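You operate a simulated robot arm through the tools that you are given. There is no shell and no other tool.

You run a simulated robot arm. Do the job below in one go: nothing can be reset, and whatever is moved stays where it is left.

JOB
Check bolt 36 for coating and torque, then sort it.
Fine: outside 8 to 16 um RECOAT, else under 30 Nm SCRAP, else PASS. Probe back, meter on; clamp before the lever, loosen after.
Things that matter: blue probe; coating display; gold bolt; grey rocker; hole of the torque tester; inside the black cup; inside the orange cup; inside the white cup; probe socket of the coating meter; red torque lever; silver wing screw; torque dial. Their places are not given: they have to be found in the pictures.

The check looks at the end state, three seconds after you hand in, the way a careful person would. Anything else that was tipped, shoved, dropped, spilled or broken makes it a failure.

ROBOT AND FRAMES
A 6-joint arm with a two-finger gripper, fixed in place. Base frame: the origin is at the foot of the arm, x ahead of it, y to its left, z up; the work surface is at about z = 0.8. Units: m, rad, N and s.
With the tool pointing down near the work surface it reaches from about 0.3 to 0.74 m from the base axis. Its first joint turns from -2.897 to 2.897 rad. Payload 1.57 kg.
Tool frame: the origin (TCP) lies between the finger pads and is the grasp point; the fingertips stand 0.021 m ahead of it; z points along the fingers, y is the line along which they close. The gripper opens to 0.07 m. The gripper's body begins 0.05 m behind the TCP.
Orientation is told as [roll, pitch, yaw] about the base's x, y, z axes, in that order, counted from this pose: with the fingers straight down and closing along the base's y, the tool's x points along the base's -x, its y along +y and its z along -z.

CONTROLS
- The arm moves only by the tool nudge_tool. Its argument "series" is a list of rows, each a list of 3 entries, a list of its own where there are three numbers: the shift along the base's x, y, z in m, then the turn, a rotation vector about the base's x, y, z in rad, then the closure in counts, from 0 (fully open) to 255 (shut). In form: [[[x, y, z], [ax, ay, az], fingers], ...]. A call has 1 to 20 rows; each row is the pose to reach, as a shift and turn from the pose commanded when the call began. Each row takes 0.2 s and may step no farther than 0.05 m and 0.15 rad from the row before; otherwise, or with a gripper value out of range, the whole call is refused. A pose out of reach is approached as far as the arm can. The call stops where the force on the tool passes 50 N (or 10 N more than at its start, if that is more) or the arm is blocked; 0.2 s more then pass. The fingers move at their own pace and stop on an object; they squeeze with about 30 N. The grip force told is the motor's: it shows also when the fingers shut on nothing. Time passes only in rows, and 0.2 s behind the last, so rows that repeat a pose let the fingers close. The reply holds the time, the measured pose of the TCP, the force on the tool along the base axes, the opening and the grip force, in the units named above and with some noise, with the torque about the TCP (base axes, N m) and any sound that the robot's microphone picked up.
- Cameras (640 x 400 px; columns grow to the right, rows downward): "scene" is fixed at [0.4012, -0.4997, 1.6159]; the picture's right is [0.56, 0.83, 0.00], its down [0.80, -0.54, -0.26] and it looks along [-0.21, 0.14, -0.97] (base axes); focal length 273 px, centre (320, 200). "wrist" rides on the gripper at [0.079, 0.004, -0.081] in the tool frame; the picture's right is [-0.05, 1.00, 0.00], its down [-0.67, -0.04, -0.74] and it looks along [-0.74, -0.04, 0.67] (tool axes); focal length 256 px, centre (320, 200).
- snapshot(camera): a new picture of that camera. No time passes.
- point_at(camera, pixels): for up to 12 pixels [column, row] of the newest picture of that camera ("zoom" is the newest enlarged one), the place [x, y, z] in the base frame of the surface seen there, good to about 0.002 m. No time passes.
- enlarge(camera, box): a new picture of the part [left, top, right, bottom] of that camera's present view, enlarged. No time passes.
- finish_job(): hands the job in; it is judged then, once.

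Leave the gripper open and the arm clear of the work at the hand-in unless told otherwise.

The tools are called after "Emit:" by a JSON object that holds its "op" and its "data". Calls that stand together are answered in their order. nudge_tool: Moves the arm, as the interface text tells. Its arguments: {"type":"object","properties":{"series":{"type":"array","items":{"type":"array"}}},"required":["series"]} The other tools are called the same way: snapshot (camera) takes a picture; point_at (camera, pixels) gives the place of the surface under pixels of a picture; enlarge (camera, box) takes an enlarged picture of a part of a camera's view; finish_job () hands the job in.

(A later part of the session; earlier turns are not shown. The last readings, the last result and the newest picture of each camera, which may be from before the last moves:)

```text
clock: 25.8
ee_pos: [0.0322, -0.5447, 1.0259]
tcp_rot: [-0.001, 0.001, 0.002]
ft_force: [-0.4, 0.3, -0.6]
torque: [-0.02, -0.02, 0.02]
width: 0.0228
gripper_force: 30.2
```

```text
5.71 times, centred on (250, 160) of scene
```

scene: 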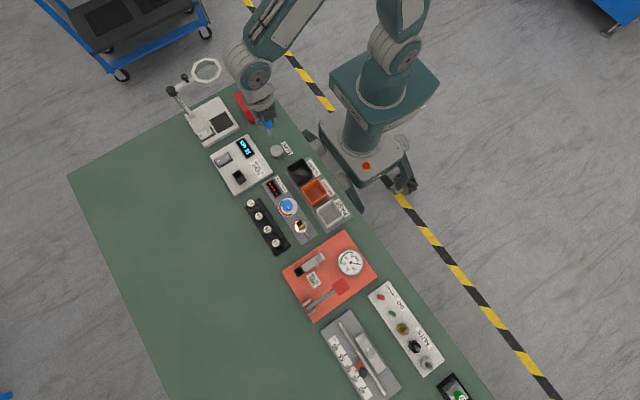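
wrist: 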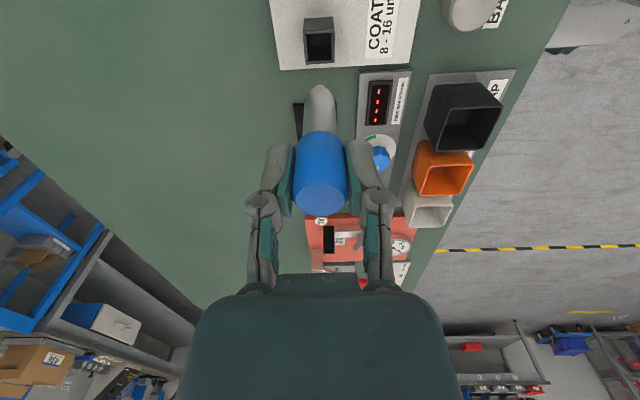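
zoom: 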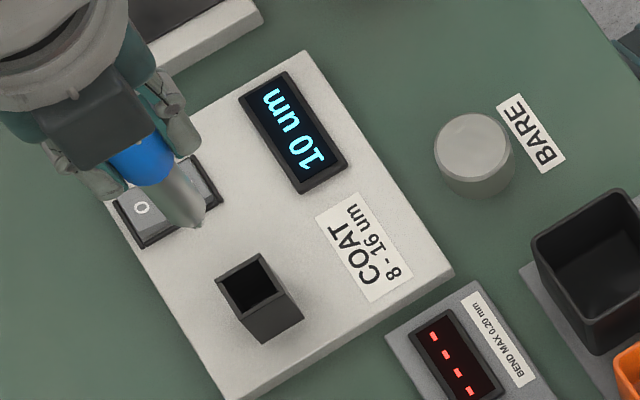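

The second reading is also 10 um, within 8–16, so coating is fine. I'll lower the probe to just above the socket and check alignment.

Emit:
{"op": "nudge_tool", "data": {"series": [[[0, 0, -0.04], [0, 0, 0], 255], [[0, 0, -0.068], [0, 0, 0], 255], [[0, 0, -0.068], [0, 0, 0], 255]]}}

Emit:
{"op": "snapshot", "data": {"camera": "wrist"}}

Emit:
{"op": "enlarge", "data": {"camera": "wrist", "box": [270, 30, 370, 130]}}

Emit:
{"op": "enlarge", "data": {"camera": "scene", "box": [215, 145, 265, 195]}}

```text
clock: 26.6
ee_pos: [0.0335, -0.5438, 0.9568]
tcp_rot: [0.002, 0.001, -0.001]
ft_force: [0.2, -0.6, 0.2]
torque: [0.03, 0.03, 0.03]
width: 0.0228
gripper_force: 30.4
```

```text
taken
```

wrist: 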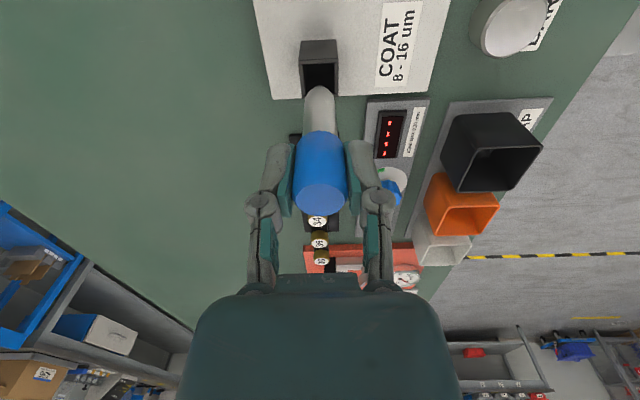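

```text
4.00 times, centred on (320, 80) of wrist
```

zoom: 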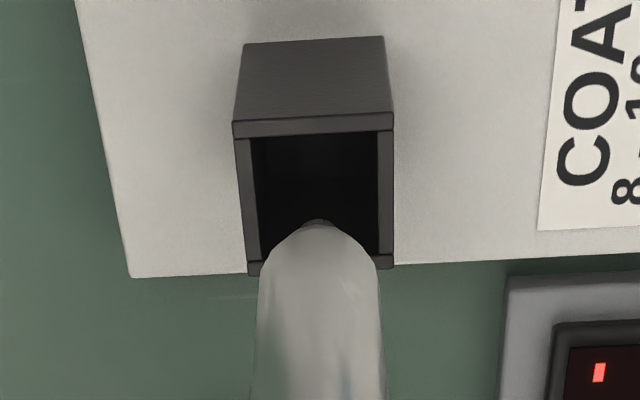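

```text
8.00 times, centred on (240, 170) of scene
```

zoom: 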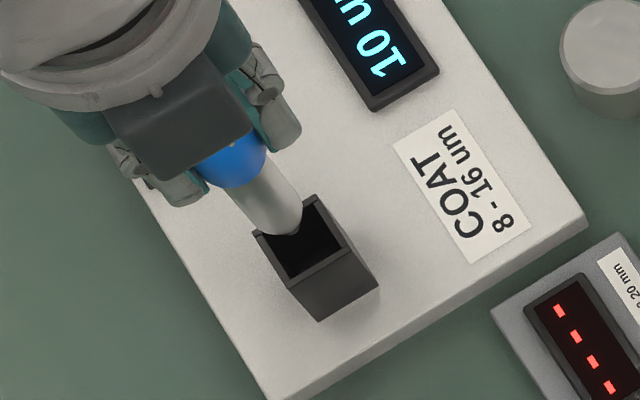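

The tip is lined up with the hole. I'll lower into the socket slowly to the original height.

Emit:
{"op": "nudge_tool", "data": {"series": [[[0, 0, -0.012], [0, 0, 0], 255], [[0, 0, -0.024], [0, 0, 0], 255], [[0, 0, -0.036], [0, 0, 0], 255], [[0, 0, -0.046], [0, 0, 0], 255], [[0, 0, -0.05], [0, 0, 0], 255], [[0, 0, -0.0505], [0, 0, 0], 255]]}}

Emit:
{"op": "snapshot", "data": {"camera": "wrist"}}

```text
clock: 28.0
ee_pos: [0.0326, -0.5446, 0.9073]
tcp_rot: [0.001, -0.001, -0.001]
ft_force: [0.5, -0.1, -1.5]
torque: [-0.03, -0.01, -0.02]
width: 0.0229
gripper_force: 30.6
```

```text
taken
```

wrist: 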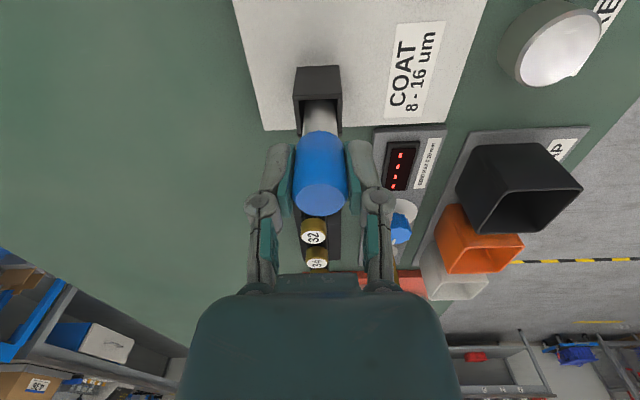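

The probe is fully in the socket, within about 1 mm of its original height. I'll lower 1 mm more, open the fingers and rise.

Emit:
{"op": "nudge_tool", "data": {"series": [[[0, 0, -0.001], [0, 0, 0], 255], [[0, 0, -0.0015], [0, 0, 0], 255]]}}

Emit:
{"op": "nudge_tool", "data": {"series": [[[0, 0, 0], [0, 0, 0], 180], [[0, 0, 0], [0, 0, 0], 90], [[0, 0, 0], [0, 0, 0], 0], [[0, 0, 0], [0, 0, 0], 0], [[0, 0, 0.02], [0, 0, 0], 0], [[0, 0, 0.06], [0, 0, 0], 0], [[0, 0, 0.1], [0, 0, 0], 0], [[0, 0, 0.12], [0, 0, 0], 0]]}}

Emit:
{"op": "enlarge", "data": {"camera": "scene", "box": [215, 125, 285, 195]}}

Emit:
{"op": "snapshot", "data": {"camera": "wrist"}}

```text
clock: 28.6
ee_pos: [0.0335, -0.5448, 0.9057]
tcp_rot: [0.001, 0.001, 0.0]
ft_force: [-0.1, 0.3, -1.0]
torque: [0.01, 0.0, -0.05]
width: 0.0233
gripper_force: 30.2
```

```text
clock: 30.4
ee_pos: [0.0329, -0.545, 1.0259]
tcp_rot: [0.0, 0.0, 0.001]
ft_force: [-0.3, -0.8, 0.3]
torque: [0.01, -0.03, 0.01]
width: 0.0702
gripper_force: 0.0
```

```text
5.71 times, centred on (250, 160) of scene
```

zoom: 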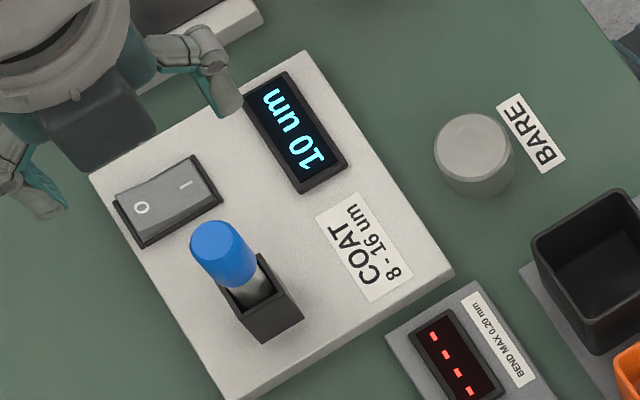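

```text
taken
```

wrist: 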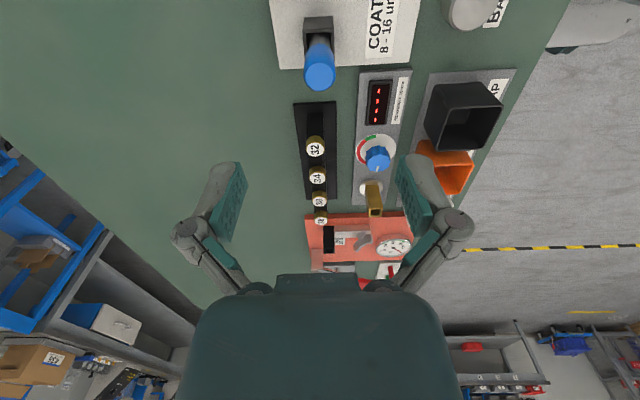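

The probe is back upright and the display is lit. Next I'll move over toward the torque tester to study its hole, wing screw and lever.

Emit:
{"op": "nudge_tool", "data": {"series": [[[0.045, 0.005, 0.01], [0, 0, 0], 0], [[0.09, 0.012, 0.02], [0, 0, 0], 0], [[0.135, 0.02, 0.03], [0, 0, 0], 0], [[0.18, 0.028, 0.03], [0, 0, 0], 0], [[0.225, 0.036, 0.03], [0, 0, 0], 0], [[0.265, 0.04, 0.03], [0, 0, 0], 0], [[0.265, 0.04, 0.03], [0, 0, 0], 0]]}}

Emit:
{"op": "snapshot", "data": {"camera": "wrist"}}

Emit:
{"op": "enlarge", "data": {"camera": "wrist", "box": [250, 0, 410, 160]}}

Emit:
{"op": "snapshot", "data": {"camera": "scene"}}

```text
clock: 32.0
ee_pos: [0.2978, -0.5042, 1.0559]
tcp_rot: [0.0, 0.0, 0.0]
ft_force: [-0.5, -0.2, 0.2]
torque: [0.0, -0.02, 0.02]
width: 0.0699
gripper_force: 0.1
```

```text
taken
```

wrist: 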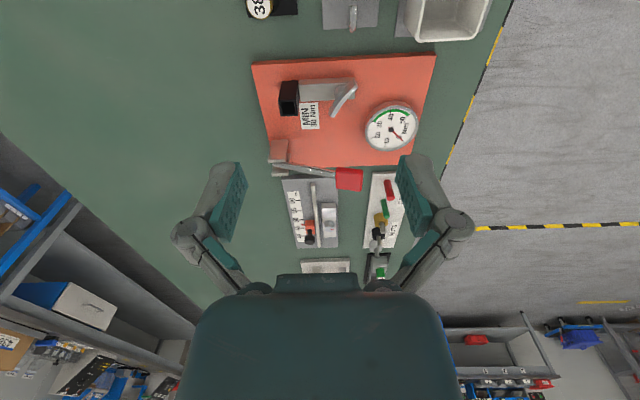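

```text
2.50 times, centred on (330, 80) of wrist
```

zoom: 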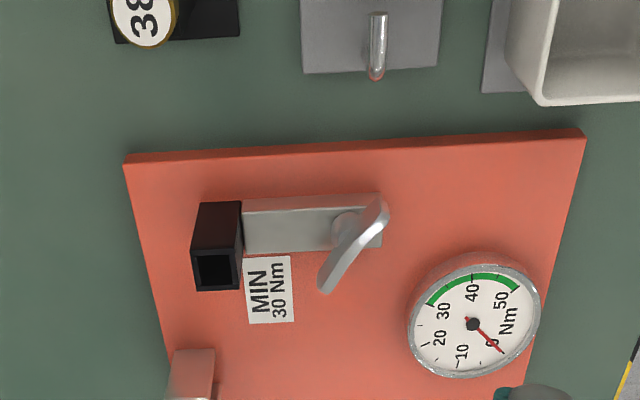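

```text
taken
```

scene: 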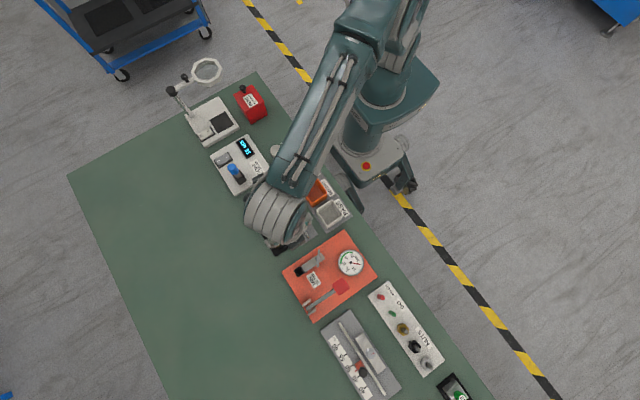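

The square black socket hole is at zoom (215,270), the bar with the wing screw is at (345,225), and the wing handle at (355,245). I'll measure these.

Emit:
{"op": "point_at", "data": {"camera": "zoom", "pixels": [[215, 270], [195, 252], [240, 250], [198, 288], [238, 287], [193, 270], [240, 270], [216, 250], [216, 289], [215, 225], [218, 204], [290, 225]]}}

Emit:
{"op": "point_at", "data": {"camera": "zoom", "pixels": [[380, 205], [355, 240], [325, 285], [343, 225], [375, 220], [340, 262], [340, 240], [365, 240], [370, 195], [310, 240], [320, 270], [385, 215]]}}

Emit:
{"op": "enlarge", "data": {"camera": "wrist", "box": [290, 60, 380, 130]}}

Emit:
{"op": "enlarge", "data": {"camera": "scene", "box": [280, 230, 360, 330]}}

```text
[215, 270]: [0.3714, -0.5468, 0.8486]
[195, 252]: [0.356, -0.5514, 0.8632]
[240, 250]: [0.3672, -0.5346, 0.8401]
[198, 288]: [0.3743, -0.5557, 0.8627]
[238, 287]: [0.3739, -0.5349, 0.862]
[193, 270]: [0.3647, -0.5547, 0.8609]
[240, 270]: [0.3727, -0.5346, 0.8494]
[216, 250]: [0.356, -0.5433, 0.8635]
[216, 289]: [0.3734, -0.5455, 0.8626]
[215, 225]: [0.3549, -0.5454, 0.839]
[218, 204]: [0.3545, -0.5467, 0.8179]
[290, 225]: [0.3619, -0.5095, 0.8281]
```

```text
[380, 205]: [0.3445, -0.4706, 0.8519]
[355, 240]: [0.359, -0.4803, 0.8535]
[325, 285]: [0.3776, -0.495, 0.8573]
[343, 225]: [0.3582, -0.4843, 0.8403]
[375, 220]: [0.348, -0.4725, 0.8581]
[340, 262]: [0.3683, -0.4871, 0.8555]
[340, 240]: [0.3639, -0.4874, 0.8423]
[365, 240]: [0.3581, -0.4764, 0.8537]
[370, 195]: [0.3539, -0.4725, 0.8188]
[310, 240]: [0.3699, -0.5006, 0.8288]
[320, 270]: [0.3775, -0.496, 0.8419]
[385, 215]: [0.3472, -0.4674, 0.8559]
```

```text
5.71 times, centred on (335, 95) of wrist
```

zoom: 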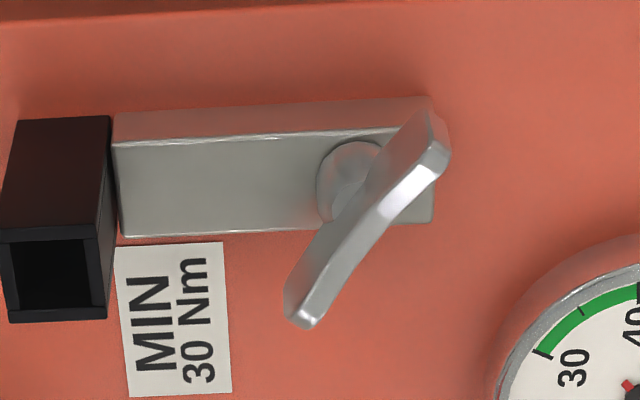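

```text
4.00 times, centred on (320, 280) of scene
```

zoom: 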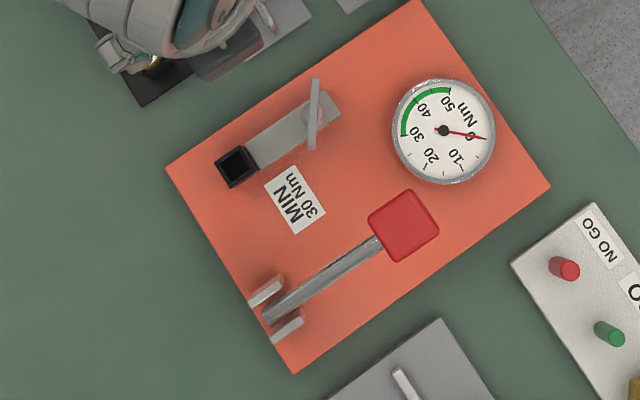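

Tester layout: hole at about (0.365, -0.545) with its rim at 0.8625; the wing screw axis is at (0.362, -0.482) with the wing top at about 0.857. Next I'll go above bolt 36 with the gripper open and look before grasping.

Emit:
{"op": "nudge_tool", "data": {"series": [[[-0.03, -0.02, -0.01], [0, 0, 0], 0], [[-0.06, -0.04, -0.02], [0, 0, 0], 0], [[-0.074, -0.05, -0.05], [0, 0, 0], 0], [[-0.074, -0.05, -0.09], [0, 0, 0], 0], [[-0.074, -0.05, -0.13], [0, 0, 0], 0], [[-0.074, -0.05, -0.13], [0, 0, 0], 0]]}}

Emit:
{"op": "snapshot", "data": {"camera": "wrist"}}

Emit:
{"op": "enlarge", "data": {"camera": "wrist", "box": [240, 60, 400, 180]}}

```text
clock: 33.4
ee_pos: [0.2251, -0.5548, 0.9261]
tcp_rot: [0.001, 0.0, -0.001]
ft_force: [0.7, -1.3, -0.1]
torque: [0.01, -0.03, 0.02]
width: 0.07
gripper_force: 0.1
```

```text
taken
```

wrist: 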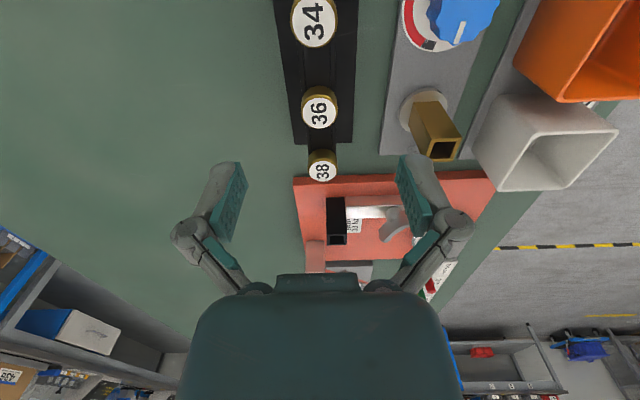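

```text
3.33 times, centred on (320, 120) of wrist
```

zoom: 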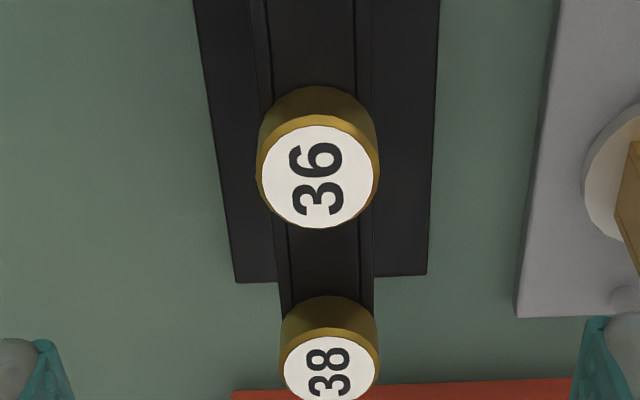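

Bolt 36's head is well-centred at (320,112). I'll measure the head, the rail and the neighbouring gold bend fixture at (440,130) for finger clearance.

Emit:
{"op": "point_at", "data": {"camera": "wrist", "pixels": [[319, 112], [303, 112], [335, 112], [319, 98], [319, 128], [319, 91], [319, 140], [308, 140], [331, 140], [440, 130], [445, 150], [430, 100]]}}

```text
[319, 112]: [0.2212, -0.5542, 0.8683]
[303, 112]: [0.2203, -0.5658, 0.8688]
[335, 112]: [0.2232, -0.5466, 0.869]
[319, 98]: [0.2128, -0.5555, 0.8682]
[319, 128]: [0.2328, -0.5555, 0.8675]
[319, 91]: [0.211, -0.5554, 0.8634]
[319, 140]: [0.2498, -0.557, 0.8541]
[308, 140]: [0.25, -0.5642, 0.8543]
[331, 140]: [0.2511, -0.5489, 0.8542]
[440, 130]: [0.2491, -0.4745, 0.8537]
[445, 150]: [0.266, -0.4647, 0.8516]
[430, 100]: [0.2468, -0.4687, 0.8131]
```

I'll lower to TCP z≈0.8775 (fingertips about 3 mm above the rail) and close on the head.

Emit:
{"op": "nudge_tool", "data": {"series": [[[-0.001, -0.0005, -0.02], [0, 0, 0], 0], [[-0.001, -0.0005, -0.04], [0, 0, 0], 0], [[-0.001, -0.0005, -0.0485], [0, 0, 0], 0], [[-0.001, -0.0005, -0.0485], [0, 0, 0], 0]]}}

Emit:
{"op": "snapshot", "data": {"camera": "wrist"}}

Emit:
{"op": "enlarge", "data": {"camera": "wrist", "box": [240, 80, 400, 200]}}

```text
clock: 34.4
ee_pos: [0.2234, -0.5558, 0.876]
tcp_rot: [0.001, 0.001, 0.001]
ft_force: [-0.2, 0.5, -0.3]
torque: [0.0, -0.01, 0.03]
width: 0.0698
gripper_force: 0.0
```

```text
taken
```

wrist: 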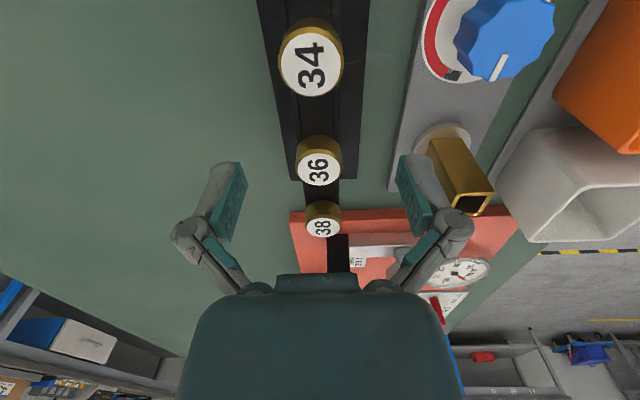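

```text
3.33 times, centred on (320, 140) of wrist
```

zoom: 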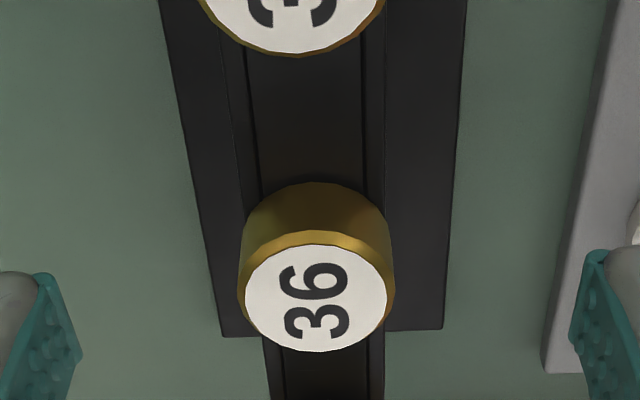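

Aligned, with fingers on both sides of head 36. Closing now.

Emit:
{"op": "nudge_tool", "data": {"series": [[[0, 0, 0], [0, 0, 0], 120], [[0, 0, 0], [0, 0, 0], 200], [[0, 0, 0], [0, 0, 0], 255], [[0, 0, 0], [0, 0, 0], 255], [[0, 0, 0], [0, 0, 0], 255]]}}

Emit:
{"op": "snapshot", "data": {"camera": "wrist"}}

```text
clock: 35.6
ee_pos: [0.2241, -0.5543, 0.8775]
tcp_rot: [-0.002, 0.0, -0.001]
ft_force: [0.9, 0.3, 12.0]
torque: [0.04, -0.01, 0.01]
width: 0.0207
gripper_force: 30.3
```

```text
taken
```

wrist: 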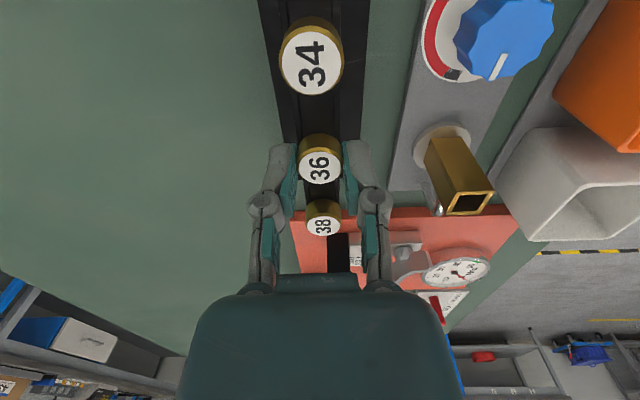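

Gripped (width 0.0207). Lifting straight up 0.11 m.

Emit:
{"op": "nudge_tool", "data": {"series": [[[0, 0, 0.005], [0, 0, 0], 255], [[0, 0, 0.015], [0, 0, 0], 255], [[0, 0, 0.035], [0, 0, 0], 255], [[0, 0, 0.065], [0, 0, 0], 255], [[0, 0, 0.095], [0, 0, 0], 255], [[0, 0, 0.11], [0, 0, 0], 255], [[0, 0, 0.11], [0, 0, 0], 255]]}}

Emit:
{"op": "snapshot", "data": {"camera": "wrist"}}

Emit:
{"op": "enlarge", "data": {"camera": "wrist", "box": [240, 60, 400, 200]}}

Emit:
{"op": "enlarge", "data": {"camera": "scene", "box": [220, 160, 380, 300]}}

```text
clock: 37.2
ee_pos: [0.2233, -0.5537, 0.9879]
tcp_rot: [0.002, 0.0, -0.001]
ft_force: [0.1, 1.3, -0.3]
torque: [-0.04, 0.02, -0.01]
width: 0.0207
gripper_force: 29.9
```

```text
taken
```

wrist: 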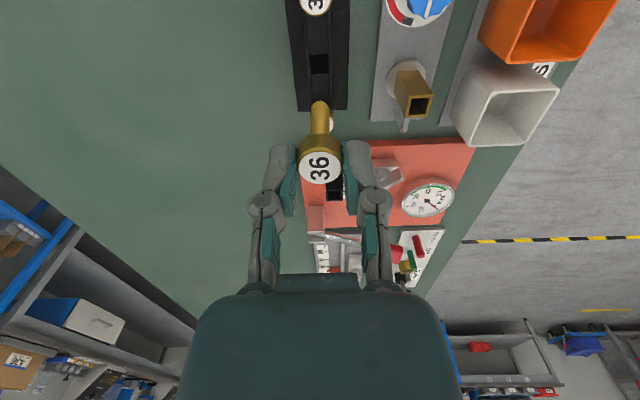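

```text
2.86 times, centred on (320, 130) of wrist
```

zoom: 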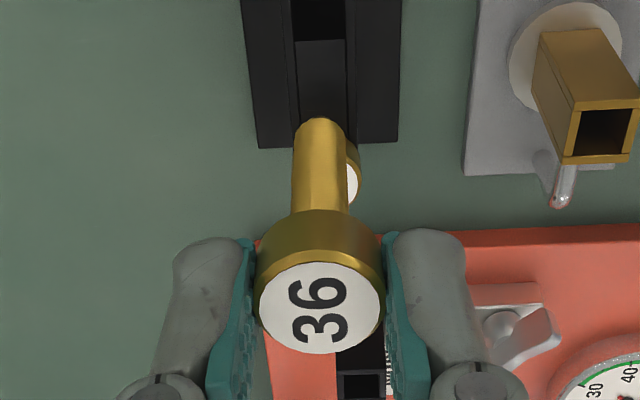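

```text
2.86 times, centred on (300, 230) of scene
```

zoom: 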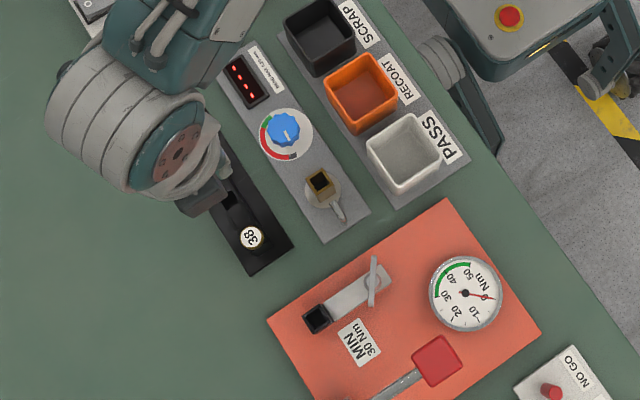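

Bolt 36 is held straight, with a round shank hanging below. I'll carry it over to above the tester hole (shift about +0.141, +0.0095).

Emit:
{"op": "nudge_tool", "data": {"series": [[[0.036, 0.002, 0.0], [0, 0, 0], 255], [[0.072, 0.005, 0], [0, 0, 0], 255], [[0.107, 0.007, 0], [0, 0, 0], 255], [[0.141, 0.0095, 0], [0, 0, 0], 255], [[0.141, 0.0095, 0], [0, 0, 0], 255]]}}

Emit:
{"op": "snapshot", "data": {"camera": "wrist"}}

Emit:
{"op": "enlarge", "data": {"camera": "wrist", "box": [270, 30, 370, 130]}}

Emit:
{"op": "enlarge", "data": {"camera": "scene", "box": [240, 200, 360, 320]}}

```text
clock: 38.4
ee_pos: [0.3654, -0.5458, 0.9856]
tcp_rot: [0.0, 0.001, 0.0]
ft_force: [-0.2, -0.1, -0.6]
torque: [0.0, 0.01, -0.01]
width: 0.0208
gripper_force: 29.7
```

```text
taken
```

wrist: 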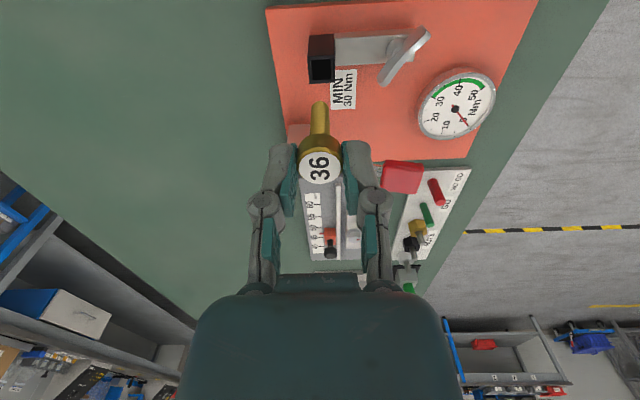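

```text
4.00 times, centred on (320, 80) of wrist
```

zoom: 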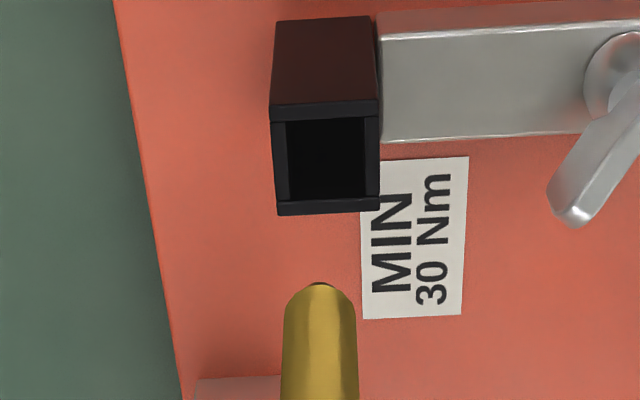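

```text
3.33 times, centred on (300, 260) of scene
```

zoom: 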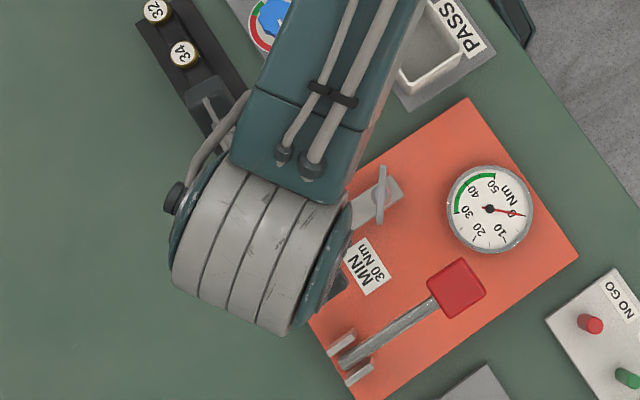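

Measuring the hole's rim and the bolt's tip in this view for fine alignment.

Emit:
{"op": "point_at", "data": {"camera": "zoom", "pixels": [[330, 270], [300, 255], [360, 180], [300, 180], [330, 208], [330, 120]]}}

Emit:
{"op": "enlarge", "data": {"camera": "wrist", "box": [270, 30, 370, 130]}}

Emit:
{"op": "point_at", "data": {"camera": "zoom", "pixels": [[280, 160], [372, 155], [328, 208], [325, 110], [284, 206], [376, 203], [318, 287], [318, 300], [290, 340], [353, 340], [318, 340], [325, 160]]}}

```text
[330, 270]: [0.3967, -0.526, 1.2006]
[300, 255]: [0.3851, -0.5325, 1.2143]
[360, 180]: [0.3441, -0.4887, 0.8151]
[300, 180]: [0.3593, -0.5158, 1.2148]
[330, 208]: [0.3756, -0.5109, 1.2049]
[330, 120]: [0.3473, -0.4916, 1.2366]
```

```text
4.00 times, centred on (320, 80) of wrist
```

zoom: 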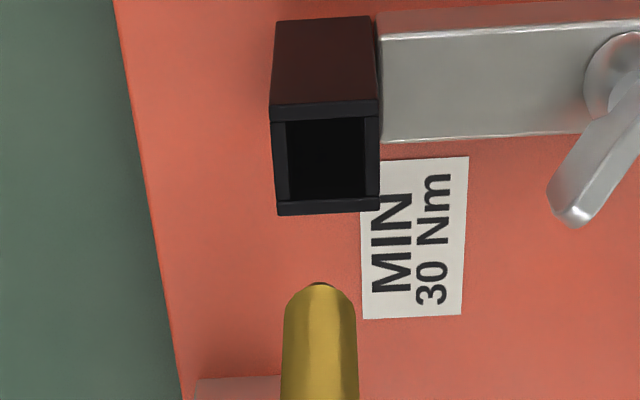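

```text
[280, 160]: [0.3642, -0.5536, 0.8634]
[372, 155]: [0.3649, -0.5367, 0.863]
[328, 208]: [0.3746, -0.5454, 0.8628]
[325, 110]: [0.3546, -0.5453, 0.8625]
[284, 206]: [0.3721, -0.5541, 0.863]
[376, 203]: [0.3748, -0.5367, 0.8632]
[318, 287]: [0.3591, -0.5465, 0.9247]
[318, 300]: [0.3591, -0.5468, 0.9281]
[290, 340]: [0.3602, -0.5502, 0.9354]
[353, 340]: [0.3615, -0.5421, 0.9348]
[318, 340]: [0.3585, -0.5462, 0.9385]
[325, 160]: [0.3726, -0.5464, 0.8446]
```

Hole centre is about (0.3647, -0.545) and the bolt axis about (0.3645, -0.5463). I'll correct 1.2 mm in y and lower to just above the rim.

Emit:
{"op": "nudge_tool", "data": {"series": [[[0, 0.0012, -0.03], [0, 0, 0], 255], [[0, 0.0012, -0.055], [0, 0, 0], 255], [[0, 0.0012, -0.055], [0, 0, 0], 255]]}}

Emit:
{"op": "snapshot", "data": {"camera": "wrist"}}

Emit:
{"op": "enlarge", "data": {"camera": "wrist", "box": [270, 50, 370, 150]}}

```text
clock: 39.2
ee_pos: [0.3632, -0.5436, 0.9314]
tcp_rot: [0.002, -0.001, 0.001]
ft_force: [0.1, -0.4, -0.5]
torque: [0.06, 0.0, -0.02]
width: 0.0209
gripper_force: 30.2
```

```text
taken
```

wrist: 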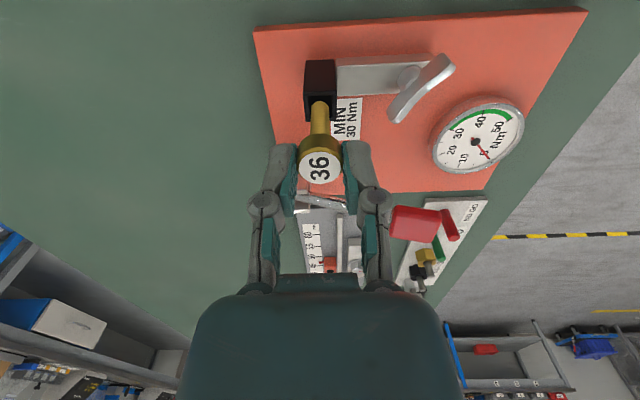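

```text
4.00 times, centred on (320, 100) of wrist
```

zoom: 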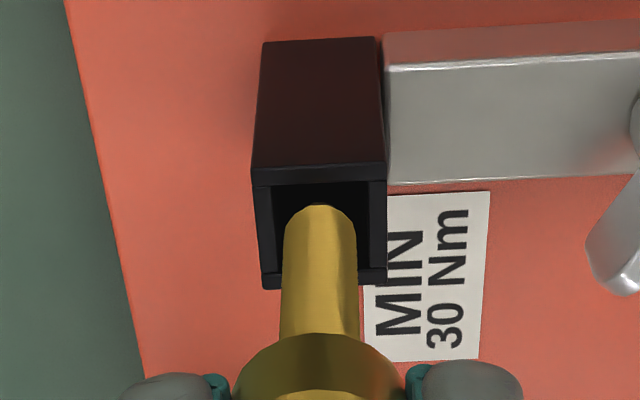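

The tip is lined up with the hole. Lowering into it slowly.

Emit:
{"op": "nudge_tool", "data": {"series": [[[0, 0, -0.01], [0, 0, 0], 255], [[0, 0, -0.018], [0, 0, 0], 255], [[0, 0, -0.026], [0, 0, 0], 255], [[0, 0, -0.034], [0, 0, 0], 255], [[0, 0, -0.04], [0, 0, 0], 255], [[0, 0, -0.042], [0, 0, 0], 255]]}}

Emit:
{"op": "snapshot", "data": {"camera": "wrist"}}

Emit:
{"op": "enlarge", "data": {"camera": "wrist", "box": [270, 70, 390, 190]}}

```text
clock: 40.6
ee_pos: [0.3645, -0.5442, 0.8903]
tcp_rot: [-0.001, 0.002, 0.001]
ft_force: [1.8, 0.1, -0.2]
torque: [0.01, -0.07, 0.01]
width: 0.0207
gripper_force: 29.9
```

```text
taken
```

wrist: 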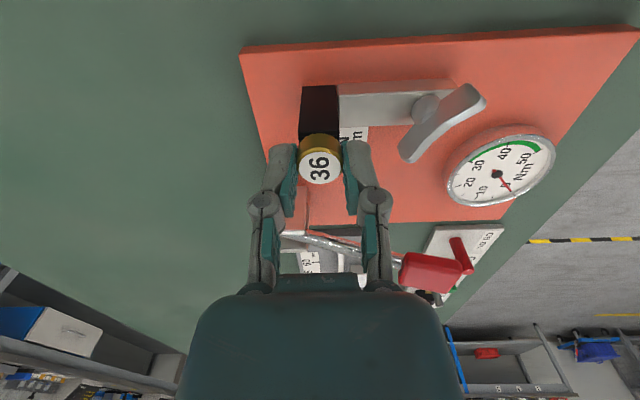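

```text
3.33 times, centred on (330, 130) of wrist
```

zoom: 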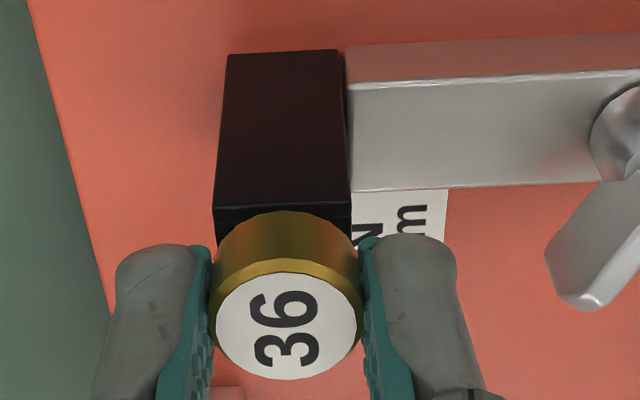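

The shank is in the hole with no resistance. I'll lower the last few mm until the head seats.

Emit:
{"op": "nudge_tool", "data": {"series": [[[0, 0, -0.001], [0, 0, 0], 255], [[0, 0, -0.002], [0, 0, 0], 255], [[0, 0, -0.0025], [0, 0, 0], 255], [[0, 0, -0.0025], [0, 0, 0], 255]]}}

```text
clock: 41.6
ee_pos: [0.3647, -0.5432, 0.8866]
tcp_rot: [-0.001, 0.003, 0.001]
ft_force: [-0.7, -0.3, -2.2]
torque: [0.0, 0.03, -0.02]
width: 0.0204
gripper_force: 30.8
```

No contact yet; 1.5 mm more.

Emit:
{"op": "nudge_tool", "data": {"series": [[[0, 0, -0.0007], [0, 0, 0], 255], [[0, 0, -0.0015], [0, 0, 0], 255], [[0, 0, -0.0015], [0, 0, 0], 255]]}}

Emit:
{"op": "snapshot", "data": {"camera": "wrist"}}

Emit:
{"op": "enlarge", "data": {"camera": "wrist", "box": [270, 70, 390, 190]}}

```text
clock: 42.4
ee_pos: [0.3652, -0.5447, 0.8857]
tcp_rot: [0.001, 0.003, 0.0]
ft_force: [0.7, -1.2, -1.0]
torque: [-0.03, 0.01, 0.02]
width: 0.0206
gripper_force: 29.9
```

```text
taken
```

wrist: 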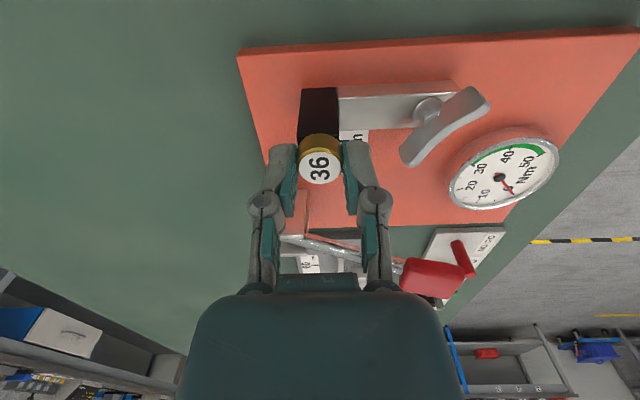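

```text
3.33 times, centred on (330, 130) of wrist
```

zoom: 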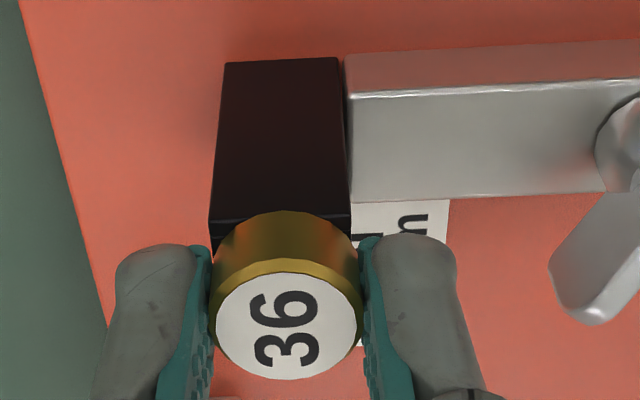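

Nearly at the rim. Another 1.5 mm.

Emit:
{"op": "nudge_tool", "data": {"series": [[[0, 0, -0.0007], [0, 0, 0], 255], [[0, 0, -0.0015], [0, 0, 0], 255], [[0, 0, -0.0015], [0, 0, 0], 255]]}}

```text
clock: 43.2
ee_pos: [0.3643, -0.5446, 0.8857]
tcp_rot: [-0.003, 0.001, 0.0]
ft_force: [0.3, -1.3, 8.9]
torque: [0.0, 0.02, -0.03]
width: 0.0207
gripper_force: 30.0
```

The head has seated (8.9 N). I'll open the fingers gently and rise straight up.

Emit:
{"op": "nudge_tool", "data": {"series": [[[0, 0, 0.0005], [0, 0, 0], 180], [[0, 0, 0.0005], [0, 0, 0], 130], [[0, 0, 0.0005], [0, 0, 0], 100], [[0, 0, 0.01], [0, 0, 0], 100], [[0, 0, 0.04], [0, 0, 0], 60], [[0, 0, 0.08], [0, 0, 0], 0], [[0, 0, 0.08], [0, 0, 0], 0]]}}

Emit:
{"op": "snapshot", "data": {"camera": "wrist"}}

Emit:
{"op": "enlarge", "data": {"camera": "wrist", "box": [270, 30, 430, 150]}}

```text
clock: 44.8
ee_pos: [0.3651, -0.5443, 0.9642]
tcp_rot: [0.0, 0.001, 0.0]
ft_force: [-0.1, -0.7, -0.2]
torque: [-0.02, 0.01, 0.01]
width: 0.0701
gripper_force: 0.0
```

```text
taken
```

wrist: 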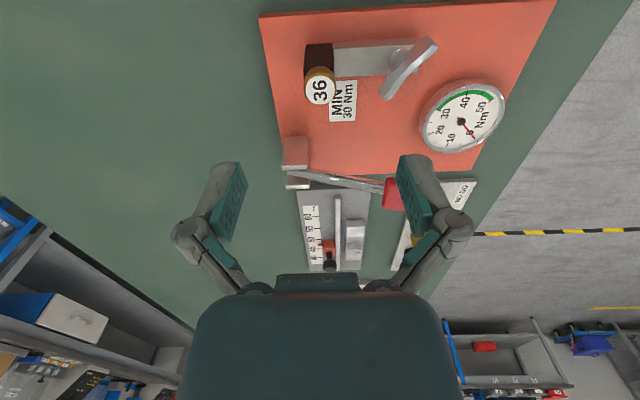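

```text
3.33 times, centred on (350, 90) of wrist
```

zoom: 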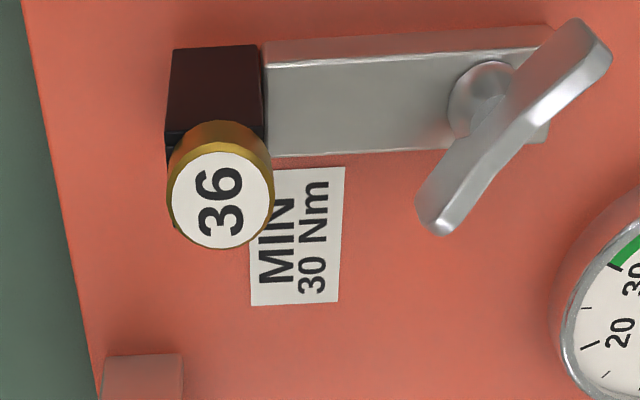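

The bolt is seated in the tester. I'll measure the wing screw accurately: ends (435,222) and (592,45), stub (485,100).

Emit:
{"op": "point_at", "data": {"camera": "zoom", "pixels": [[440, 205], [430, 190], [455, 215], [500, 130], [478, 125], [520, 140], [545, 80], [575, 40], [560, 30], [600, 55], [470, 100], [490, 85]]}}

Emit:
{"op": "enlarge", "data": {"camera": "wrist", "box": [360, 20, 460, 110]}}

```text
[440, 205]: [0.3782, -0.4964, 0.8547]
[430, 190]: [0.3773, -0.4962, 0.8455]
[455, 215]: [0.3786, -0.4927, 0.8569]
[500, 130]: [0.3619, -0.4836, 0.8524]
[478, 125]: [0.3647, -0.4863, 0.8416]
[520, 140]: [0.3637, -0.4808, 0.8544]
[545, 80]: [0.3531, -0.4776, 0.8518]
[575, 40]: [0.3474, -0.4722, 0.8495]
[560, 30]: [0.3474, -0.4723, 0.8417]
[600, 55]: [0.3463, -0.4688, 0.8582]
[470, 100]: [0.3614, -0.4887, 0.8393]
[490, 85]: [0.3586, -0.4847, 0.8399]
```

```text
4.44 times, centred on (410, 65) of wrist
```

zoom: 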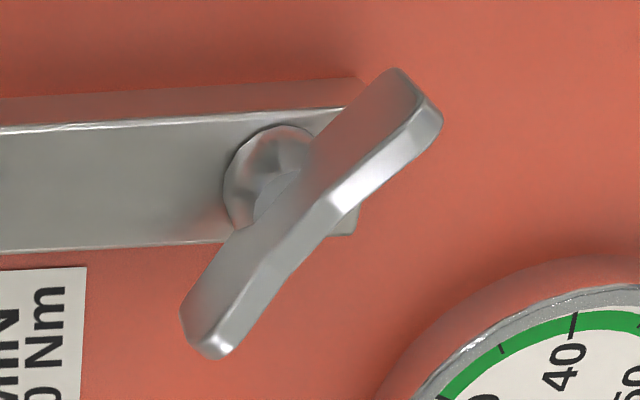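

The wing is an upright blade centred at about (0.3623, -0.4825), pointing −37° from x, z 0.842–0.858. I'll move above it and yaw −0.65 rad so the fingers straddle it.

Emit:
{"op": "nudge_tool", "data": {"series": [[[0, 0.012, 0], [0, 0, -0.13], 0], [[-0.001, 0.024, 0], [0, 0, -0.26], 0], [[-0.002, 0.036, 0], [0, 0, -0.39], 0], [[-0.003, 0.05, 0], [0, 0, -0.52], 0], [[-0.003, 0.0618, 0], [0, 0, -0.651], 0], [[-0.003, 0.0618, -0.04], [0, 0, -0.651], 0], [[-0.003, 0.0618, -0.04], [0, 0, -0.651], 0]]}}

Emit:
{"op": "snapshot", "data": {"camera": "wrist"}}

Emit:
{"op": "enlarge", "data": {"camera": "wrist", "box": [240, 50, 400, 180]}}

Emit:
{"op": "snapshot", "data": {"camera": "scene"}}

```text
clock: 46.4
ee_pos: [0.3614, -0.4825, 0.9236]
tcp_rot: [0.0, 0.002, -0.651]
ft_force: [0.2, 0.4, -0.1]
torque: [-0.02, -0.01, -0.02]
width: 0.0698
gripper_force: 0.0
```

```text
taken
```

wrist: 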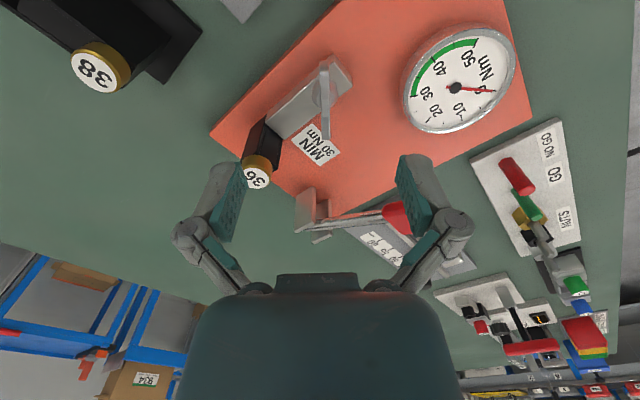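

```text
3.08 times, centred on (320, 115) of wrist
```

zoom: 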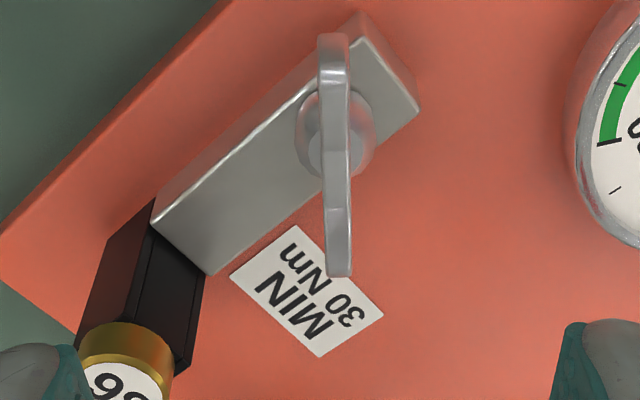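

```text
taken
```

scene: 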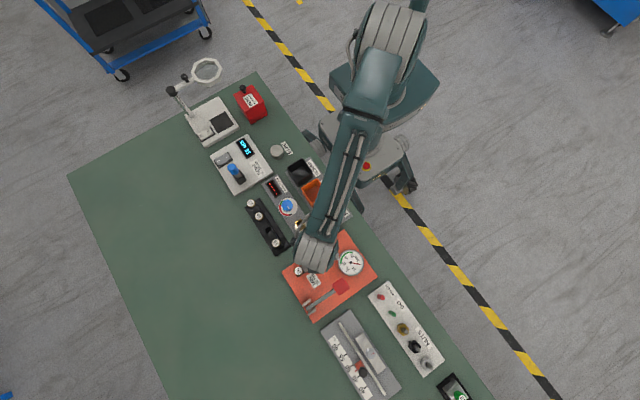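

The wing lines up with the view but sits slightly right (col ≈326 vs 320). I'll measure it here.

Emit:
{"op": "point_at", "data": {"camera": "wrist", "pixels": [[325, 80], [325, 90], [325, 100], [325, 116], [326, 135], [322, 120], [329, 120], [320, 75], [327, 70], [326, 128]]}}

```text
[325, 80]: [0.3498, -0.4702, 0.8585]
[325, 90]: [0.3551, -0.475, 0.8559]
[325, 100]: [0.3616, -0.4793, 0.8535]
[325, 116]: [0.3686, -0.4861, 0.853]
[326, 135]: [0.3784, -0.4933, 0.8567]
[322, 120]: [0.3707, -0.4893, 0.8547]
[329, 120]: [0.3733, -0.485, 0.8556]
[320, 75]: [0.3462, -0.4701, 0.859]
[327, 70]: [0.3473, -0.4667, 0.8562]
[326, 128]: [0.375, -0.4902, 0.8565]
```

Wing centre is about (0.3627, -0.481). I'll shift +1.3/+1.6 mm, lower to TCP z≈0.867 and close on the blade.

Emit:
{"op": "nudge_tool", "data": {"series": [[[0.0013, 0.0016, -0.02], [0, 0, -0.03], 0], [[0.0013, 0.0016, -0.045], [0, 0, -0.03], 0], [[0.0013, 0.0016, -0.0565], [0, 0, -0.03], 0], [[0.0013, 0.0016, -0.0565], [0, 0, -0.03], 0]]}}

Emit:
{"op": "snapshot", "data": {"camera": "wrist"}}

Emit:
{"op": "enlarge", "data": {"camera": "wrist", "box": [240, 80, 400, 210]}}

```text
clock: 47.4
ee_pos: [0.3631, -0.4803, 0.8683]
tcp_rot: [0.0, 0.002, -0.68]
ft_force: [0.6, -0.9, 0.1]
torque: [0.01, -0.01, 0.01]
width: 0.0698
gripper_force: 0.1
```

```text
taken
```

wrist: 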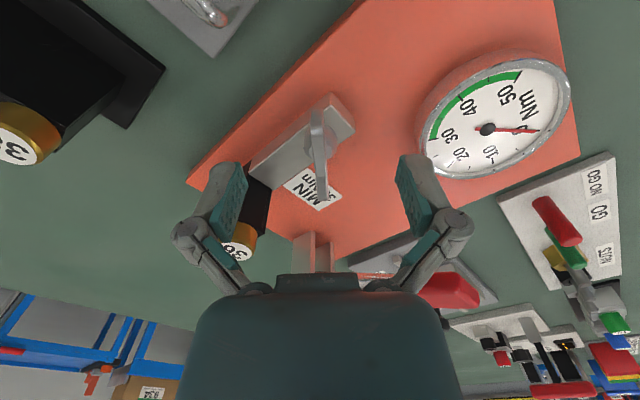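

```text
3.08 times, centred on (320, 145) of wrist
```

zoom: 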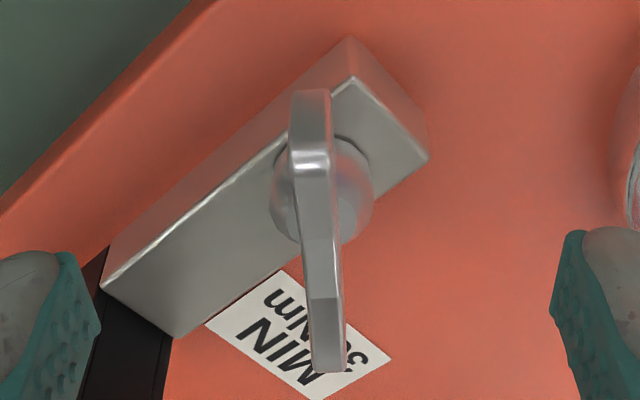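

The wing leans a few degrees relative to the fingers, so I'll rotate back about 0.045 rad and then close.

Emit:
{"op": "nudge_tool", "data": {"series": [[[0, 0, 0], [0, 0, 0.045], 0], [[0, 0, 0], [0, 0, 0.045], 0]]}}

Emit:
{"op": "enlarge", "data": {"camera": "wrist", "box": [240, 80, 400, 210]}}

Emit:
{"op": "nudge_tool", "data": {"series": [[[0, 0, 0], [0, 0, 0], 100], [[0, 0, 0], [0, 0, 0], 180], [[0, 0, 0], [0, 0, 0], 255], [[0, 0, 0], [0, 0, 0], 255], [[0, 0, 0], [0, 0, 0], 255]]}}

Emit:
{"op": "snapshot", "data": {"camera": "wrist"}}

Emit:
{"op": "enlarge", "data": {"camera": "wrist", "box": [240, 80, 400, 210]}}

```text
clock: 48.0
ee_pos: [0.3625, -0.4799, 0.8673]
tcp_rot: [0.0, 0.001, -0.636]
ft_force: [-0.3, -0.2, 0.1]
torque: [0.01, 0.02, 0.02]
width: 0.0699
gripper_force: 0.1
```

```text
3.08 times, centred on (320, 145) of wrist
```

zoom: 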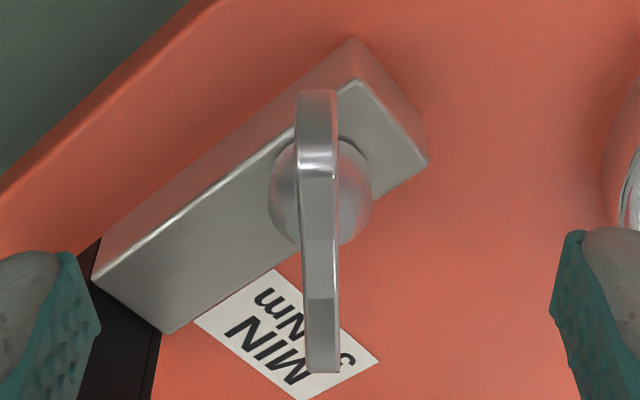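

```text
clock: 49.2
ee_pos: [0.3641, -0.4803, 0.8684]
tcp_rot: [0.0, 0.0, -0.634]
ft_force: [1.3, 0.5, 7.1]
torque: [0.26, 0.23, -0.48]
width: 0.0059
gripper_force: 31.6
```

```text
taken
```

wrist: 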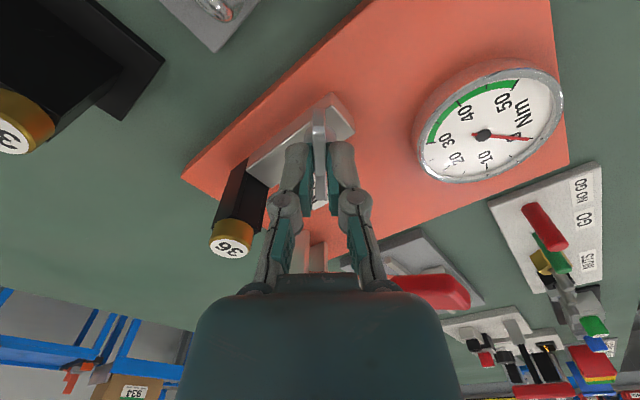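

```text
3.08 times, centred on (320, 145) of wrist
```

zoom: 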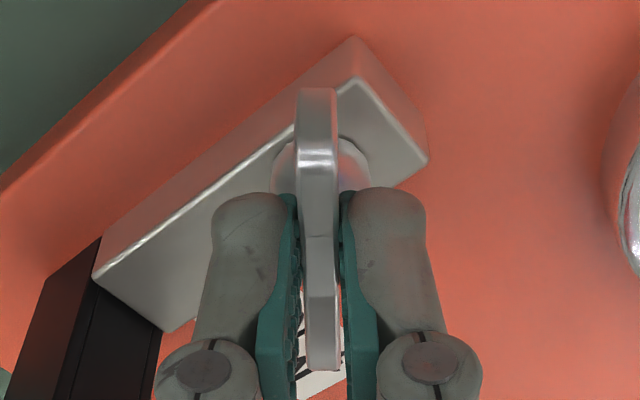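

The blade is gripped (5.9 mm). I'll turn it clockwise (negative z) in small steps and watch the torque.

Emit:
{"op": "nudge_tool", "data": {"series": [[[0, 0, 0], [0, 0, -0.1], 255], [[0, 0, 0], [0, 0, -0.2], 255], [[0, 0, 0], [0, 0, -0.3], 255], [[0, 0, 0], [0, 0, -0.3], 255]]}}

Emit:
{"op": "snapshot", "data": {"camera": "wrist"}}

Emit:
{"op": "enlarge", "data": {"camera": "wrist", "box": [200, 80, 400, 240]}}

```text
clock: 50.2
ee_pos: [0.3642, -0.4798, 0.8691]
tcp_rot: [0.0, 0.0, -0.935]
ft_force: [6.8, 2.6, 4.0]
torque: [-0.24, -0.29, 0.03]
width: 0.0059
gripper_force: 31.7
```

```text
taken
```

wrist: 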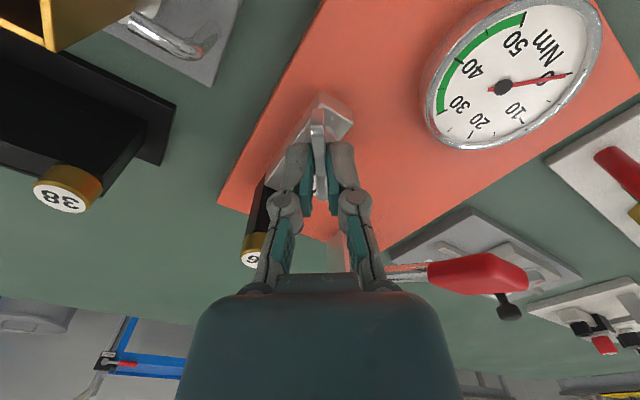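

```text
2.50 times, centred on (300, 160) of wrist
```

zoom: 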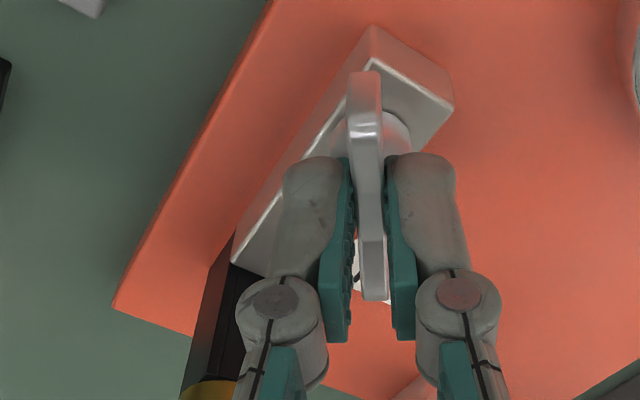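

The wing turns with the fingers and the torque is small. I'll keep turning clockwise, easing 1 mm in +x to relieve the side force.

Emit:
{"op": "nudge_tool", "data": {"series": [[[0.0005, 0.0003, 0], [0, 0, -0.1], 255], [[0.001, 0.0005, 0], [0, 0, -0.2], 255], [[0.001, 0.0005, 0], [0, 0, -0.3], 255], [[0.001, 0.0005, 0], [0, 0, -0.4], 255], [[0.001, 0.0005, 0], [0, 0, -0.4], 255]]}}

Emit:
{"op": "snapshot", "data": {"camera": "wrist"}}

Emit:
{"op": "enlarge", "data": {"camera": "wrist", "box": [200, 80, 400, 240]}}

```text
clock: 51.4
ee_pos: [0.3648, -0.4795, 0.8677]
tcp_rot: [-0.002, 0.001, -1.339]
ft_force: [8.6, 4.3, 5.1]
torque: [0.23, -0.09, 0.01]
width: 0.0061
gripper_force: 31.9
```

```text
taken
```

wrist: 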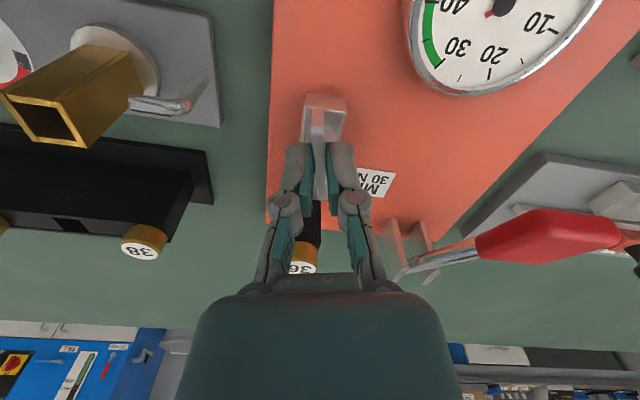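

```text
2.50 times, centred on (300, 160) of wrist
```

zoom: 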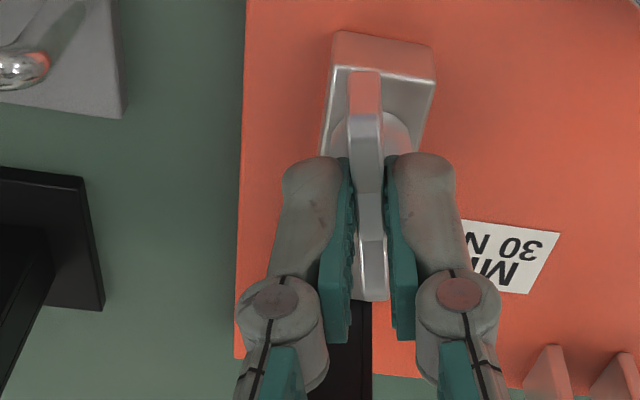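

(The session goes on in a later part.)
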